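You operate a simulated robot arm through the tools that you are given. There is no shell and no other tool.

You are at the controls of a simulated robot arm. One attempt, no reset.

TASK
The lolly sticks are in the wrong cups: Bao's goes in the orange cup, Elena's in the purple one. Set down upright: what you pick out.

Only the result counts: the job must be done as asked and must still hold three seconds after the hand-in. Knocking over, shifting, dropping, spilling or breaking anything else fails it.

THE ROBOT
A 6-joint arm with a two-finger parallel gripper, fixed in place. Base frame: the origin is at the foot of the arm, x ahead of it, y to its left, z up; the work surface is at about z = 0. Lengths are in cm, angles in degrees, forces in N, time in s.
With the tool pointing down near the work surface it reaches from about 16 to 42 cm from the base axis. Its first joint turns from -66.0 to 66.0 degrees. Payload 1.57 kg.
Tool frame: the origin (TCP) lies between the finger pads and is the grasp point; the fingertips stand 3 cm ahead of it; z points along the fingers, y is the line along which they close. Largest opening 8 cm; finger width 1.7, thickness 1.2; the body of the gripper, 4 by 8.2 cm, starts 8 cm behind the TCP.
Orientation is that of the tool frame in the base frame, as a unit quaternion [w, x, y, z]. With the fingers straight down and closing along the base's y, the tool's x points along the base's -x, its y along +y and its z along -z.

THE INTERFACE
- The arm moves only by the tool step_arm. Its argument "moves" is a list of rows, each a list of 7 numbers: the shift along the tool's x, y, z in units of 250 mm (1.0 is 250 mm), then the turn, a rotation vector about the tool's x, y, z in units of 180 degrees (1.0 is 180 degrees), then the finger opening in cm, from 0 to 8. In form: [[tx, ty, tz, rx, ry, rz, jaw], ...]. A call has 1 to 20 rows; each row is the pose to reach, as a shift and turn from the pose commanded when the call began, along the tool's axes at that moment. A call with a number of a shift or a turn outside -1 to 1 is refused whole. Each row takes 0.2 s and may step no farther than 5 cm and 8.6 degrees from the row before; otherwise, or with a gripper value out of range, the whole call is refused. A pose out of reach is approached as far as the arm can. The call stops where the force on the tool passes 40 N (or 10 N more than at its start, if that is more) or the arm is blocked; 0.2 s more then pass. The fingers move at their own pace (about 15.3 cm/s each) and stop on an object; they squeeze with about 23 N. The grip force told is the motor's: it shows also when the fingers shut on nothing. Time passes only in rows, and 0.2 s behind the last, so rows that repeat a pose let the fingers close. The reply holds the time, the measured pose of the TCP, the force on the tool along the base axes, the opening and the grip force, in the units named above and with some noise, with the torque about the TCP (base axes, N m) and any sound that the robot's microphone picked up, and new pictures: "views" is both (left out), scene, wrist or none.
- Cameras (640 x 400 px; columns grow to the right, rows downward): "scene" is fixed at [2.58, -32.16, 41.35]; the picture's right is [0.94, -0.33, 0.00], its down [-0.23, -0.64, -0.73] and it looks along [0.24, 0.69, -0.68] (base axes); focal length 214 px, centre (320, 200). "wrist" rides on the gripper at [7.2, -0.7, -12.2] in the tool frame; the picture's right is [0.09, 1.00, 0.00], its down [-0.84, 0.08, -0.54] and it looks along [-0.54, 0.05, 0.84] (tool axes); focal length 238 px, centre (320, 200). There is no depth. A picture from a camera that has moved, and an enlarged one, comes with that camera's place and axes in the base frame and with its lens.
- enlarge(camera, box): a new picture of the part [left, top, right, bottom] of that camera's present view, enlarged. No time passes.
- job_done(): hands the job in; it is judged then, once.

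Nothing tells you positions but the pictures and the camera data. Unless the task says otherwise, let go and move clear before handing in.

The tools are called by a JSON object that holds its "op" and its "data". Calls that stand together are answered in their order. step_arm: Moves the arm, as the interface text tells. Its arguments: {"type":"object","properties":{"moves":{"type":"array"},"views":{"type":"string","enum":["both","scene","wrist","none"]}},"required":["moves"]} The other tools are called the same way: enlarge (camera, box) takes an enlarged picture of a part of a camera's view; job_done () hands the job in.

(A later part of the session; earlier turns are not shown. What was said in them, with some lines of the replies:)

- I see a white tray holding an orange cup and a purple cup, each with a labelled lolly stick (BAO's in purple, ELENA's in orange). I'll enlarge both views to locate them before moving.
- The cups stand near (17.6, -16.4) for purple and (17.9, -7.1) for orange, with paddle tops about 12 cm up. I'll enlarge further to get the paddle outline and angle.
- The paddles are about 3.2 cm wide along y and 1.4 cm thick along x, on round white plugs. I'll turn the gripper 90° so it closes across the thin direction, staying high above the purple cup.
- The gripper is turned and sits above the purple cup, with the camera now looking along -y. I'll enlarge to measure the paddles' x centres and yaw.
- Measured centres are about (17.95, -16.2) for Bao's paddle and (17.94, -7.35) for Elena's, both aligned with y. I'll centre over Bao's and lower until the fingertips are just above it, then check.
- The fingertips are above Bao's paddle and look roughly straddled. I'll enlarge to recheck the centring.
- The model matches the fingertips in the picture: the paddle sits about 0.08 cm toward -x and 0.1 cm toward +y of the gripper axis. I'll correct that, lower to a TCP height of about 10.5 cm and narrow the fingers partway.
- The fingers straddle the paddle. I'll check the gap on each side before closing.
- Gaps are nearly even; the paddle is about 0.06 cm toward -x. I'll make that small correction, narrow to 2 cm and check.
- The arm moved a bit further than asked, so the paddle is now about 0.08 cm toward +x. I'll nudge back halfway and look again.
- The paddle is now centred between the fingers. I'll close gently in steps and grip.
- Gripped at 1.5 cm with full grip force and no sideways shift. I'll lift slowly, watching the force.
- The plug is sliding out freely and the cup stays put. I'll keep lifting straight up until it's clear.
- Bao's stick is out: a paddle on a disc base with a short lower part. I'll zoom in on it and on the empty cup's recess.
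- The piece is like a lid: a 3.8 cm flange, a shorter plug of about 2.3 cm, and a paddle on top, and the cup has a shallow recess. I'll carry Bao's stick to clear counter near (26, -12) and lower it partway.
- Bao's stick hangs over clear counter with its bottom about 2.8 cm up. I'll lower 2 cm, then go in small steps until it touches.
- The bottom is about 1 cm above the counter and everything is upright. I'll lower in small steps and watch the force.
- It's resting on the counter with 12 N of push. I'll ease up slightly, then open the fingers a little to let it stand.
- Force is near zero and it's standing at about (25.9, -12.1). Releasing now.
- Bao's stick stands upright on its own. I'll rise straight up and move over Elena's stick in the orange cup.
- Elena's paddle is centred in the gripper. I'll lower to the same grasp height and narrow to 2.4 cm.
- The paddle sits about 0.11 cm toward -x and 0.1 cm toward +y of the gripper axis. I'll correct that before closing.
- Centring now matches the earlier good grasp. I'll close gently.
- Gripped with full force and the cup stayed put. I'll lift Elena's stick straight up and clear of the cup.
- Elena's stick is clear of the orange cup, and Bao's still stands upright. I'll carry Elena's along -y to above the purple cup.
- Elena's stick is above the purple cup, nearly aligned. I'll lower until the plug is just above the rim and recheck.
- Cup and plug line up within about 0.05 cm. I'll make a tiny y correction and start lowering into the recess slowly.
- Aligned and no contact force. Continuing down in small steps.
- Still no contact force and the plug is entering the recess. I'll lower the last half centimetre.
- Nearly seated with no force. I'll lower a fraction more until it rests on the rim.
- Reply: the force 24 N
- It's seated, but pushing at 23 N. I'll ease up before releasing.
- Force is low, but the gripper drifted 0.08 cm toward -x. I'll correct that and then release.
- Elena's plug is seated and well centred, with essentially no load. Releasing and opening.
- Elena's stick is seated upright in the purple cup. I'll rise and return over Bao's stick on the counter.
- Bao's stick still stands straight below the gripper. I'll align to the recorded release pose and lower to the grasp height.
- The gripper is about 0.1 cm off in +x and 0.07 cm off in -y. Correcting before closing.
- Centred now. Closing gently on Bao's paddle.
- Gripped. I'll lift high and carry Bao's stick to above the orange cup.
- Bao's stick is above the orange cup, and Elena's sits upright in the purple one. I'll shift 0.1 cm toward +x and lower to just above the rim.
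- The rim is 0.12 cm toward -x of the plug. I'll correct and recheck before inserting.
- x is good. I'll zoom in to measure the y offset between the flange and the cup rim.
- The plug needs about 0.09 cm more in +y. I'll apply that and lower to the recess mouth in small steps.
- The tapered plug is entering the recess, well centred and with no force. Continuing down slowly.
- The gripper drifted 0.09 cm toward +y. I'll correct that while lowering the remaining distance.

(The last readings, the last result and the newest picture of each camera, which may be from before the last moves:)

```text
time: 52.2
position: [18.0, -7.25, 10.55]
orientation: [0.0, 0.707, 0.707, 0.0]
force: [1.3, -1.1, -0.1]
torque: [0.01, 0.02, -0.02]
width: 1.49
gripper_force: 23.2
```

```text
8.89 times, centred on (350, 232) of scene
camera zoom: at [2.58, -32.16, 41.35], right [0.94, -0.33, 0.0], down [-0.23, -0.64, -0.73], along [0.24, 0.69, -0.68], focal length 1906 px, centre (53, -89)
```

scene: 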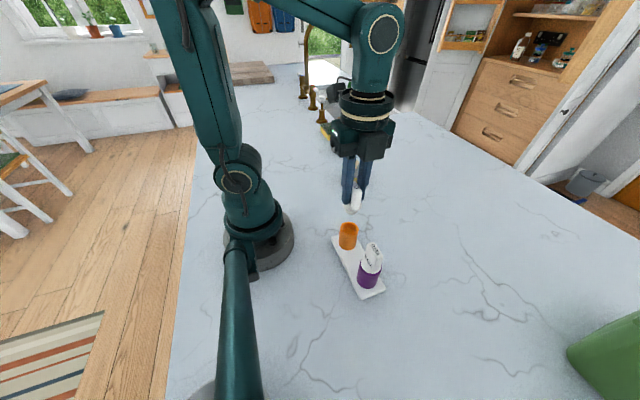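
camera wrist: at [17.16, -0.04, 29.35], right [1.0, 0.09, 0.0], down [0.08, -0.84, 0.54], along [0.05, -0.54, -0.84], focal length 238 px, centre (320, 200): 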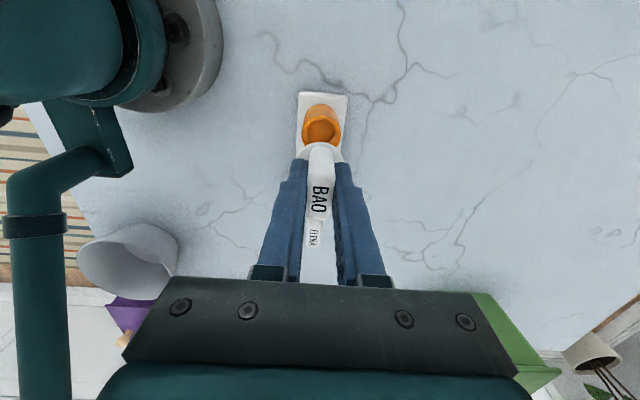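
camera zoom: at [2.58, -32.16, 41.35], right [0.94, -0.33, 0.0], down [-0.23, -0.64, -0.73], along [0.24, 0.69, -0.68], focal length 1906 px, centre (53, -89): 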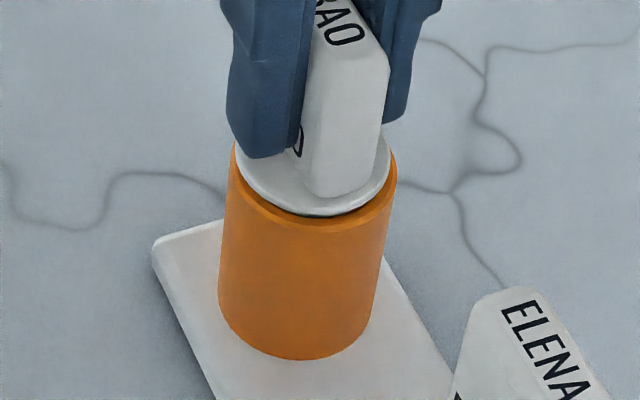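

Nearly seated, with about 0.2 cm left. I'll nudge x by +0.04 cm and lower a bit more.

{"op": "step_arm", "data": {"moves": [[0, 0.0018, 0.002, 0, 0, 0, 0.5], [0, 0.0018, 0.004, 0, 0, 0, 0.5], [0, 0.0018, 0.006, 0, 0, 0, 0.5], [0, 0.0018, 0.006, 0, 0, 0, 0.5]], "views": "none"}}

{"op": "enlarge", "data": {"camera": "wrist", "box": [290, 110, 350, 165]}}

```text
time: 53.2
position: [18.09, -7.27, 10.54]
orientation: [0.0, 0.707, 0.707, 0.0]
force: [0.4, 0.4, -0.8]
torque: [0.0, 0.0, -0.01]
width: 1.52
gripper_force: 22.7
```

```text
7.27 times, centred on (320, 138) of wrist
camera zoom: at [17.33, -0.02, 22.76], right [1.0, 0.09, 0.0], down [0.08, -0.84, 0.54], along [0.05, -0.54, -0.84], focal length 1734 px, centre (320, 654)
```

zoom: 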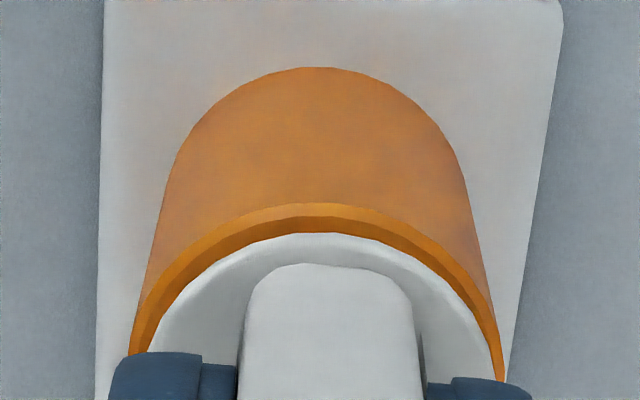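

About 0.06 cm too far toward +x and 0.1 cm above seat. I'll trim x slightly and lower the last bit.

{"op": "step_arm", "data": {"moves": [[0.0008, -0.002, 0.001, 0, 0, 0, 0.5], [0.0008, -0.002, 0.002, 0, 0, 0, 0.5], [0.0008, -0.002, 0.002, 0, 0, 0, 0.5]], "views": "none"}}

{"op": "enlarge", "data": {"camera": "wrist", "box": [290, 110, 350, 165]}}

{"op": "enlarge", "data": {"camera": "scene", "box": [330, 210, 370, 255]}}

```text
time: 54.0
position: [17.82, -7.28, 10.56]
orientation: [0.0, 0.707, 0.707, -0.001]
force: [-0.2, 0.2, -0.8]
torque: [0.04, -0.01, 0.04]
width: 1.5
gripper_force: 22.8
```

```text
7.27 times, centred on (320, 138) of wrist
camera zoom: at [17.26, -0.02, 22.78], right [1.0, 0.09, 0.0], down [0.08, -0.84, 0.54], along [0.05, -0.54, -0.84], focal length 1734 px, centre (320, 654)
```

zoom: 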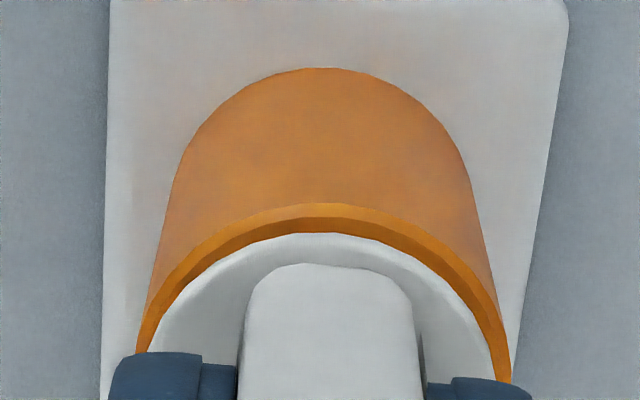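

```text
8.89 times, centred on (350, 232) of scene
camera zoom: at [2.58, -32.16, 41.35], right [0.94, -0.33, 0.0], down [-0.23, -0.64, -0.73], along [0.24, 0.69, -0.68], focal length 1906 px, centre (53, -89)
```

zoom: 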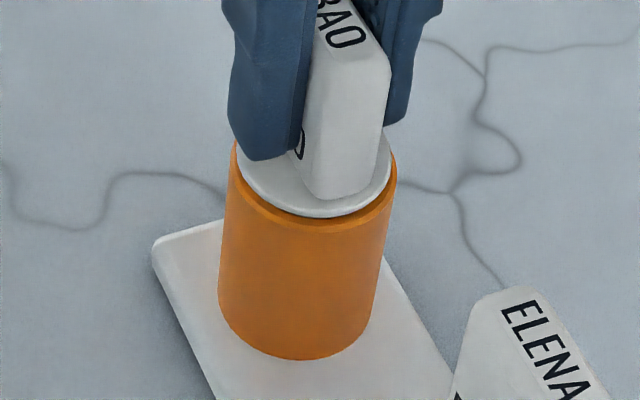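

x is now centred and there's still no load. Lowering another 0.1 cm.

{"op": "step_arm", "data": {"moves": [[0.0012, 0, 0.002, 0, 0, 0, 0.5], [0.0012, 0, 0.0035, 0, 0, 0, 0.5], [0.0012, 0, 0.0035, 0, 0, 0, 0.5]], "views": "none"}}

{"op": "enlarge", "data": {"camera": "wrist", "box": [290, 110, 350, 165]}}

```text
time: 54.8
position: [17.92, -7.28, 10.38]
orientation: [0.0, 0.707, 0.707, 0.0]
force: [-5.9, -5.6, 22.7]
torque: [-0.14, 0.19, 0.02]
width: 1.52
gripper_force: 23.3
```

```text
7.27 times, centred on (320, 138) of wrist
camera zoom: at [17.22, 0.07, 22.57], right [1.0, 0.09, 0.0], down [0.08, -0.84, 0.54], along [0.05, -0.54, -0.84], focal length 1734 px, centre (320, 654)
```

zoom: 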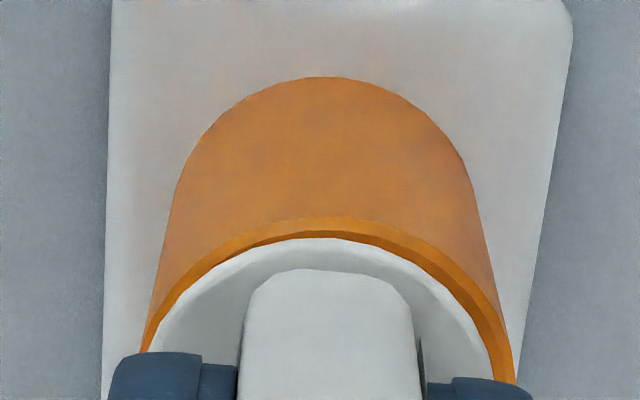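

Seated with 23 N of push, so I'll ease up and re-centre slightly before releasing.

{"op": "step_arm", "data": {"moves": [[-0.001, 0.001, -0.003, 0, 0, 0, 0.5], [-0.001, 0.001, -0.003, 0, 0, 0, 0.5]], "views": "none"}}

{"op": "enlarge", "data": {"camera": "wrist", "box": [290, 110, 350, 165]}}

{"op": "enlarge", "data": {"camera": "scene", "box": [330, 210, 370, 255]}}

```text
time: 55.4
position: [18.01, -7.23, 10.29]
orientation: [-0.001, 0.707, 0.707, 0.0]
force: [-0.4, -0.4, 0.1]
torque: [-0.01, -0.04, -0.02]
width: 1.49
gripper_force: 23.0
```

```text
7.27 times, centred on (320, 138) of wrist
camera zoom: at [17.25, 0.06, 22.61], right [1.0, 0.09, 0.0], down [0.08, -0.84, 0.54], along [0.05, -0.54, -0.84], focal length 1734 px, centre (320, 654)
```

zoom: 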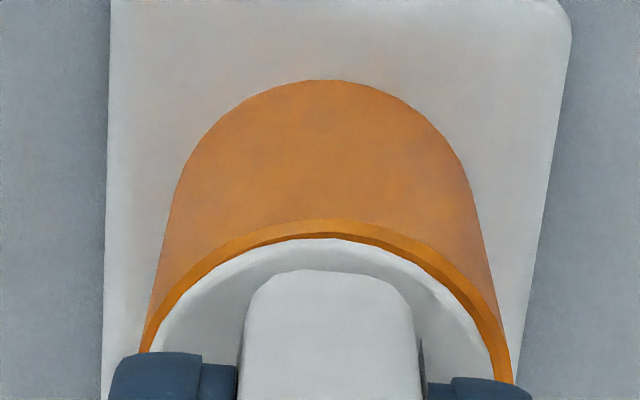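

```text
8.89 times, centred on (350, 232) of scene
camera zoom: at [2.58, -32.16, 41.35], right [0.94, -0.33, 0.0], down [-0.23, -0.64, -0.73], along [0.24, 0.69, -0.68], focal length 1906 px, centre (53, -89)
```

zoom: 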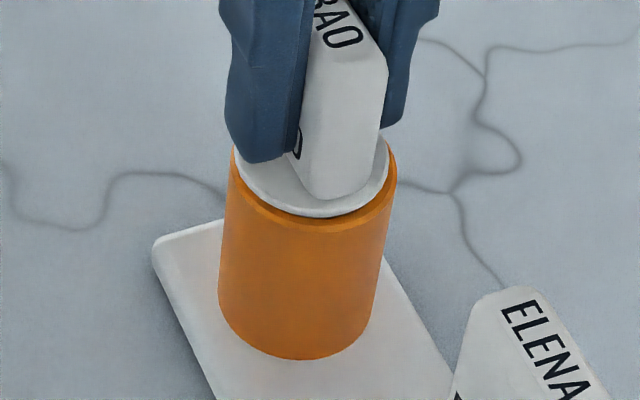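

Load is zero, the cup hasn't moved and Bao's stick is seated. Releasing.

{"op": "step_arm", "data": {"moves": [[0, 0, 0, 0, 0, 0, 1.7], [0, 0, 0, 0, 0, 0, 2.0], [0, 0, 0, 0, 0, 0, 2.6], [0, 0, 0, 0, 0, 0, 3.6], [0, 0, 0, 0, 0, 0, 4]], "views": "none"}}

{"op": "enlarge", "data": {"camera": "wrist", "box": [270, 110, 370, 230]}}

{"op": "enlarge", "data": {"camera": "scene", "box": [330, 210, 370, 255]}}

```text
time: 56.6
position: [17.98, -7.22, 10.45]
orientation: [0.001, 0.707, 0.707, 0.0]
force: [0.1, -0.7, 0.1]
torque: [0.0, 0.0, 0.03]
width: 3.99
gripper_force: 0.1
```

```text
3.33 times, centred on (320, 170) of wrist
camera zoom: at [17.25, 0.04, 22.63], right [1.0, 0.09, 0.0], down [0.08, -0.84, 0.54], along [0.05, -0.54, -0.84], focal length 794 px, centre (320, 300)
```

zoom: 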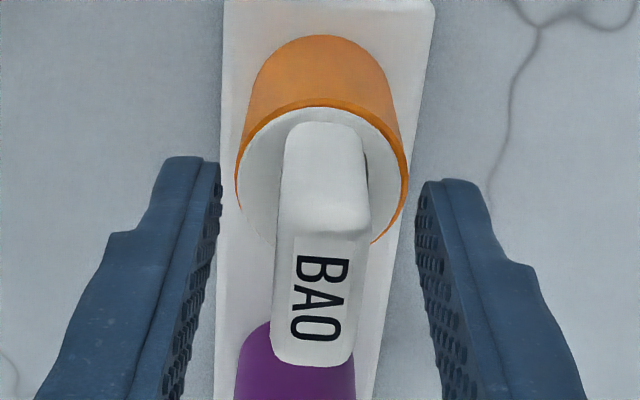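

```text
8.89 times, centred on (350, 232) of scene
camera zoom: at [2.58, -32.16, 41.35], right [0.94, -0.33, 0.0], down [-0.23, -0.64, -0.73], along [0.24, 0.69, -0.68], focal length 1906 px, centre (53, -89)
```

zoom: 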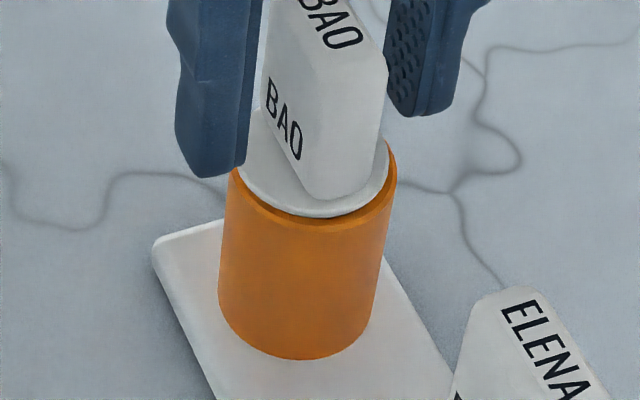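

Bao's stick stands on its own in the orange cup. I'll rise straight up and clear away, then inspect both.

{"op": "step_arm", "data": {"moves": [[0, 0, -0.04, 0, 0, 0, 4], [0, 0, -0.1, 0, 0, 0, 4], [0, 0, -0.17, 0, 0, 0, 5], [0, 0, -0.25, 0, 0, 0, 6], [0, 0, -0.33, 0, 0, 0, 6], [0, 0, -0.41, 0, 0, 0, 6], [0, 0, -0.5, 0, 0, 0, 6], [0, 0, -0.58, 0, 0, 0, 6], [0, 0, -0.6, 0, 0, 0, 6]]}}

{"op": "enlarge", "data": {"camera": "scene", "box": [320, 200, 400, 300]}}

{"op": "enlarge", "data": {"camera": "wrist", "box": [280, 80, 360, 200]}}

{"op": "enlarge", "data": {"camera": "scene", "box": [330, 205, 370, 255]}}

```text
time: 58.6
position: [18.05, -7.19, 25.48]
orientation: [-0.001, 0.708, 0.707, 0.0]
force: [0.1, -0.4, 0.2]
torque: [0.01, 0.03, 0.0]
width: 6.02
gripper_force: 0.1
camera wrist: at [17.22, -0.03, 37.64], right [1.0, 0.09, 0.0], down [0.08, -0.84, 0.54], along [0.05, -0.54, -0.84], focal length 238 px, centre (320, 200)
```

scene: 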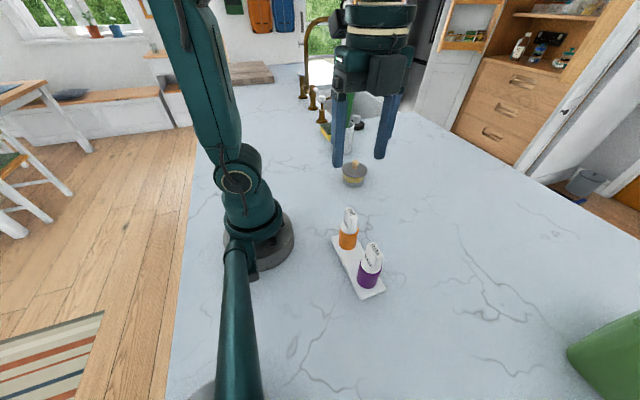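
wrist: 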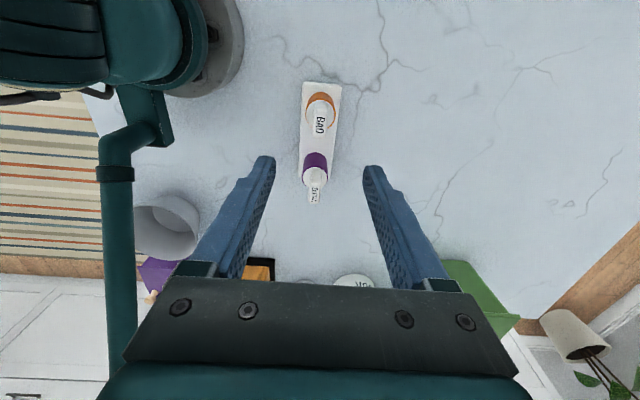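

```text
4.00 times, centred on (360, 250) of scene
camera zoom: at [2.58, -32.16, 41.35], right [0.94, -0.33, 0.0], down [-0.23, -0.64, -0.73], along [0.24, 0.69, -0.68], focal length 858 px, centre (160, 0)
```

zoom: 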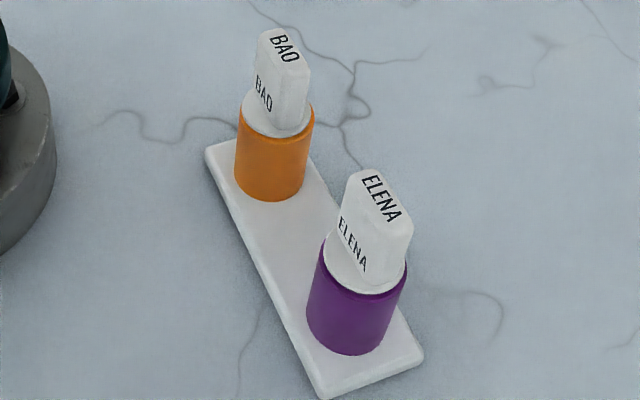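

```text
3.33 times, centred on (320, 140) of wrist
camera zoom: at [17.22, -0.03, 37.64], right [1.0, 0.09, 0.0], down [0.08, -0.84, 0.54], along [0.05, -0.54, -0.84], focal length 794 px, centre (320, 400)
```

zoom: 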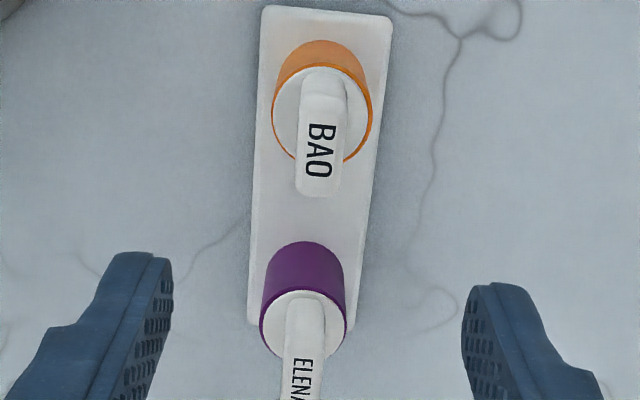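

```text
8.00 times, centred on (350, 230) of scene
camera zoom: at [2.58, -32.16, 41.35], right [0.94, -0.33, 0.0], down [-0.23, -0.64, -0.73], along [0.24, 0.69, -0.68], focal length 1716 px, centre (80, -40)
```

zoom: 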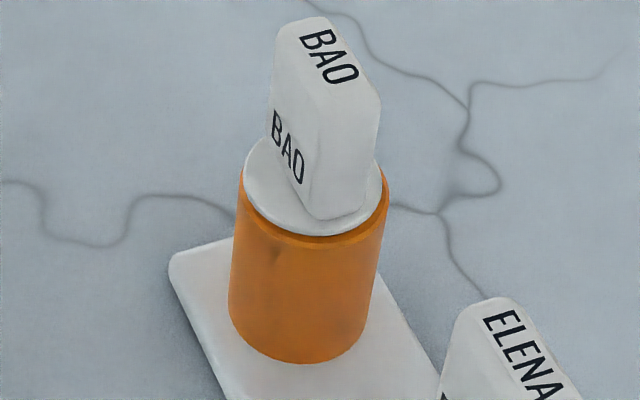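

Both sticks look seated upright in the right cups. I'll repeat the first enlarged view for a like-for-like check that tray and cups haven't shifted.

{"op": "enlarge", "data": {"camera": "scene", "box": [310, 190, 410, 310]}}

{"op": "enlarge", "data": {"camera": "scene", "box": [350, 235, 390, 295]}}

{"op": "enlarge", "data": {"camera": "scene", "box": [330, 200, 370, 255]}}

```text
3.33 times, centred on (360, 250) of scene
camera zoom: at [2.58, -32.16, 41.35], right [0.94, -0.33, 0.0], down [-0.23, -0.64, -0.73], along [0.24, 0.69, -0.68], focal length 715 px, centre (187, 33)
```

zoom: 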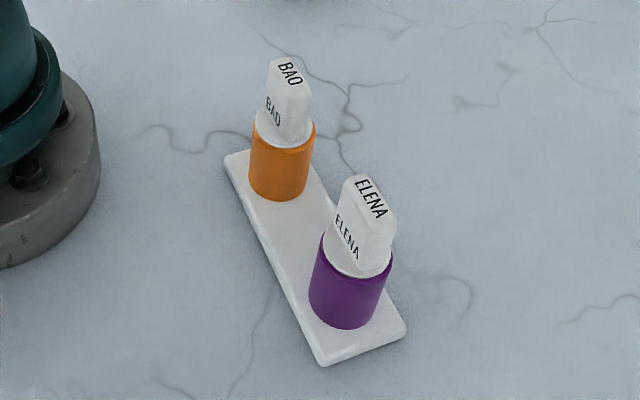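

```text
6.67 times, centred on (370, 265) of scene
camera zoom: at [2.58, -32.16, 41.35], right [0.94, -0.33, 0.0], down [-0.23, -0.64, -0.73], along [0.24, 0.69, -0.68], focal length 1430 px, centre (-13, -233)
```

zoom: 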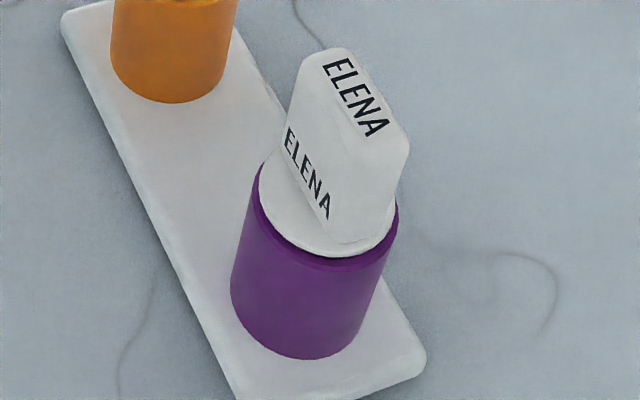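

```text
7.27 times, centred on (350, 228) of scene
camera zoom: at [2.58, -32.16, 41.35], right [0.94, -0.33, 0.0], down [-0.23, -0.64, -0.73], along [0.24, 0.69, -0.68], focal length 1560 px, centre (102, 0)
```

zoom: 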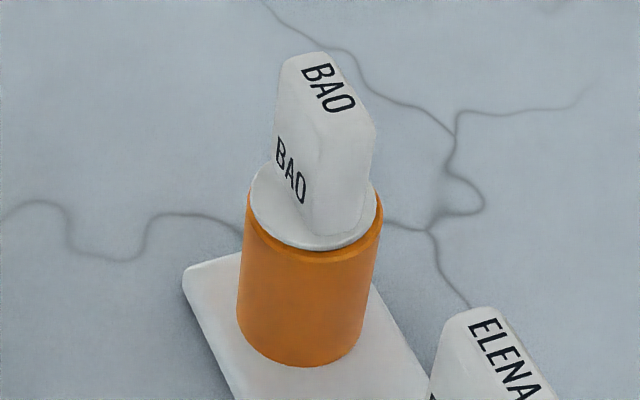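

Tray and cups are exactly where they began. I'll take one closer look at both rims to confirm the flanges sit flush.

{"op": "enlarge", "data": {"camera": "scene", "box": [357, 255, 385, 275]}}

{"op": "enlarge", "data": {"camera": "scene", "box": [336, 220, 364, 240]}}

{"op": "enlarge", "data": {"camera": "wrist", "box": [295, 140, 335, 205]}}

{"op": "enlarge", "data": {"camera": "wrist", "box": [300, 85, 340, 145]}}

```text
16.00 times, centred on (371, 265) of scene
camera zoom: at [2.58, -32.16, 41.35], right [0.94, -0.33, 0.0], down [-0.23, -0.64, -0.73], along [0.24, 0.69, -0.68], focal length 3432 px, centre (-496, -840)
```

zoom: 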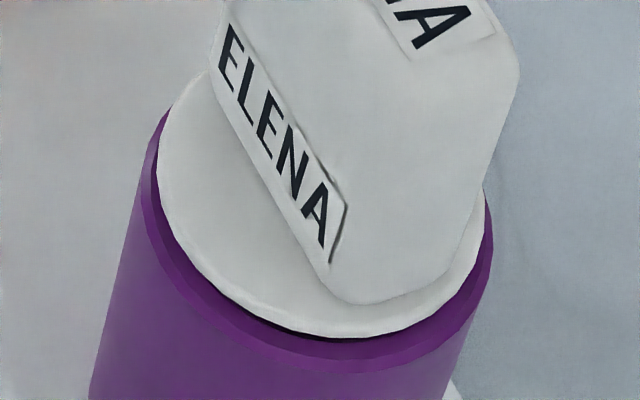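

```text
16.00 times, centred on (350, 230) of scene
camera zoom: at [2.58, -32.16, 41.35], right [0.94, -0.33, 0.0], down [-0.23, -0.64, -0.73], along [0.24, 0.69, -0.68], focal length 3432 px, centre (-160, -280)
```

zoom: 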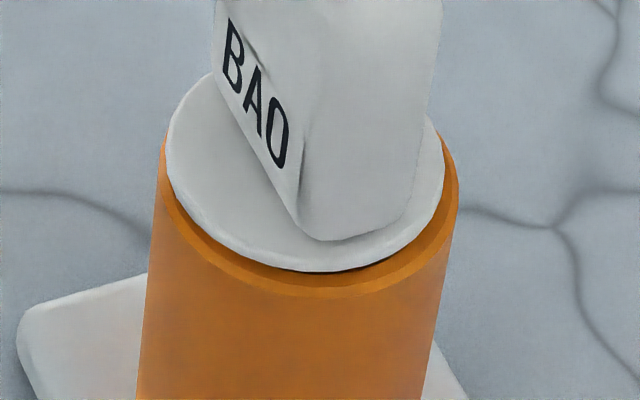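

```text
6.15 times, centred on (315, 172) of wrist
camera zoom: at [17.22, -0.03, 37.64], right [1.0, 0.09, 0.0], down [0.08, -0.84, 0.54], along [0.05, -0.54, -0.84], focal length 1467 px, centre (351, 369)
```

zoom: 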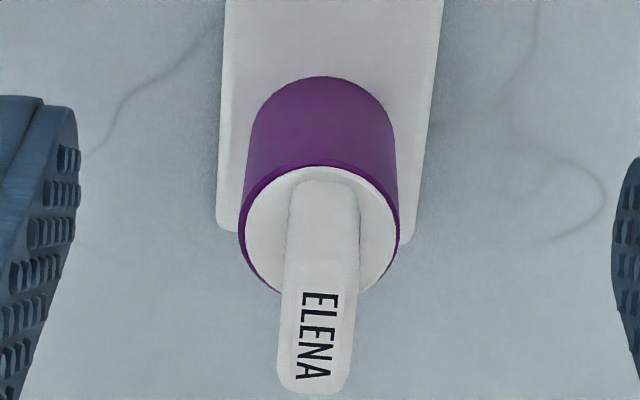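

```text
6.67 times, centred on (320, 115) of wrist
camera zoom: at [17.22, -0.03, 37.64], right [1.0, 0.09, 0.0], down [0.08, -0.84, 0.54], along [0.05, -0.54, -0.84], focal length 1589 px, centre (320, 767)
```

zoom: 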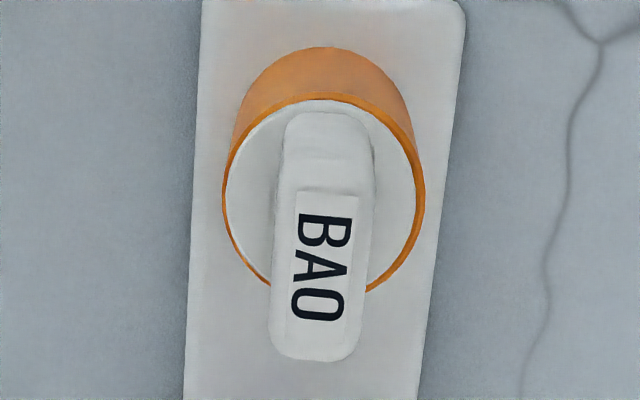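

Both flanges lie flush on their rims: Bao's stick upright in the orange cup and Elena's upright in the purple one, with the gripper open and well clear. Handing in.

{"op": "job_done", "data": {}}

```text
The job is handed in.
```

The sticks are swapped: Bao's is now upright in the orange cup and Elena's is upright in the purple cup. The last pictures before I handed in showed both seated flush on their rims.

While I made the swap, Bao's stick stood upright on the counter. The tray and both cups look to be exactly where they started, and nothing was knocked over or dropped. The gripper is open and well clear above them.
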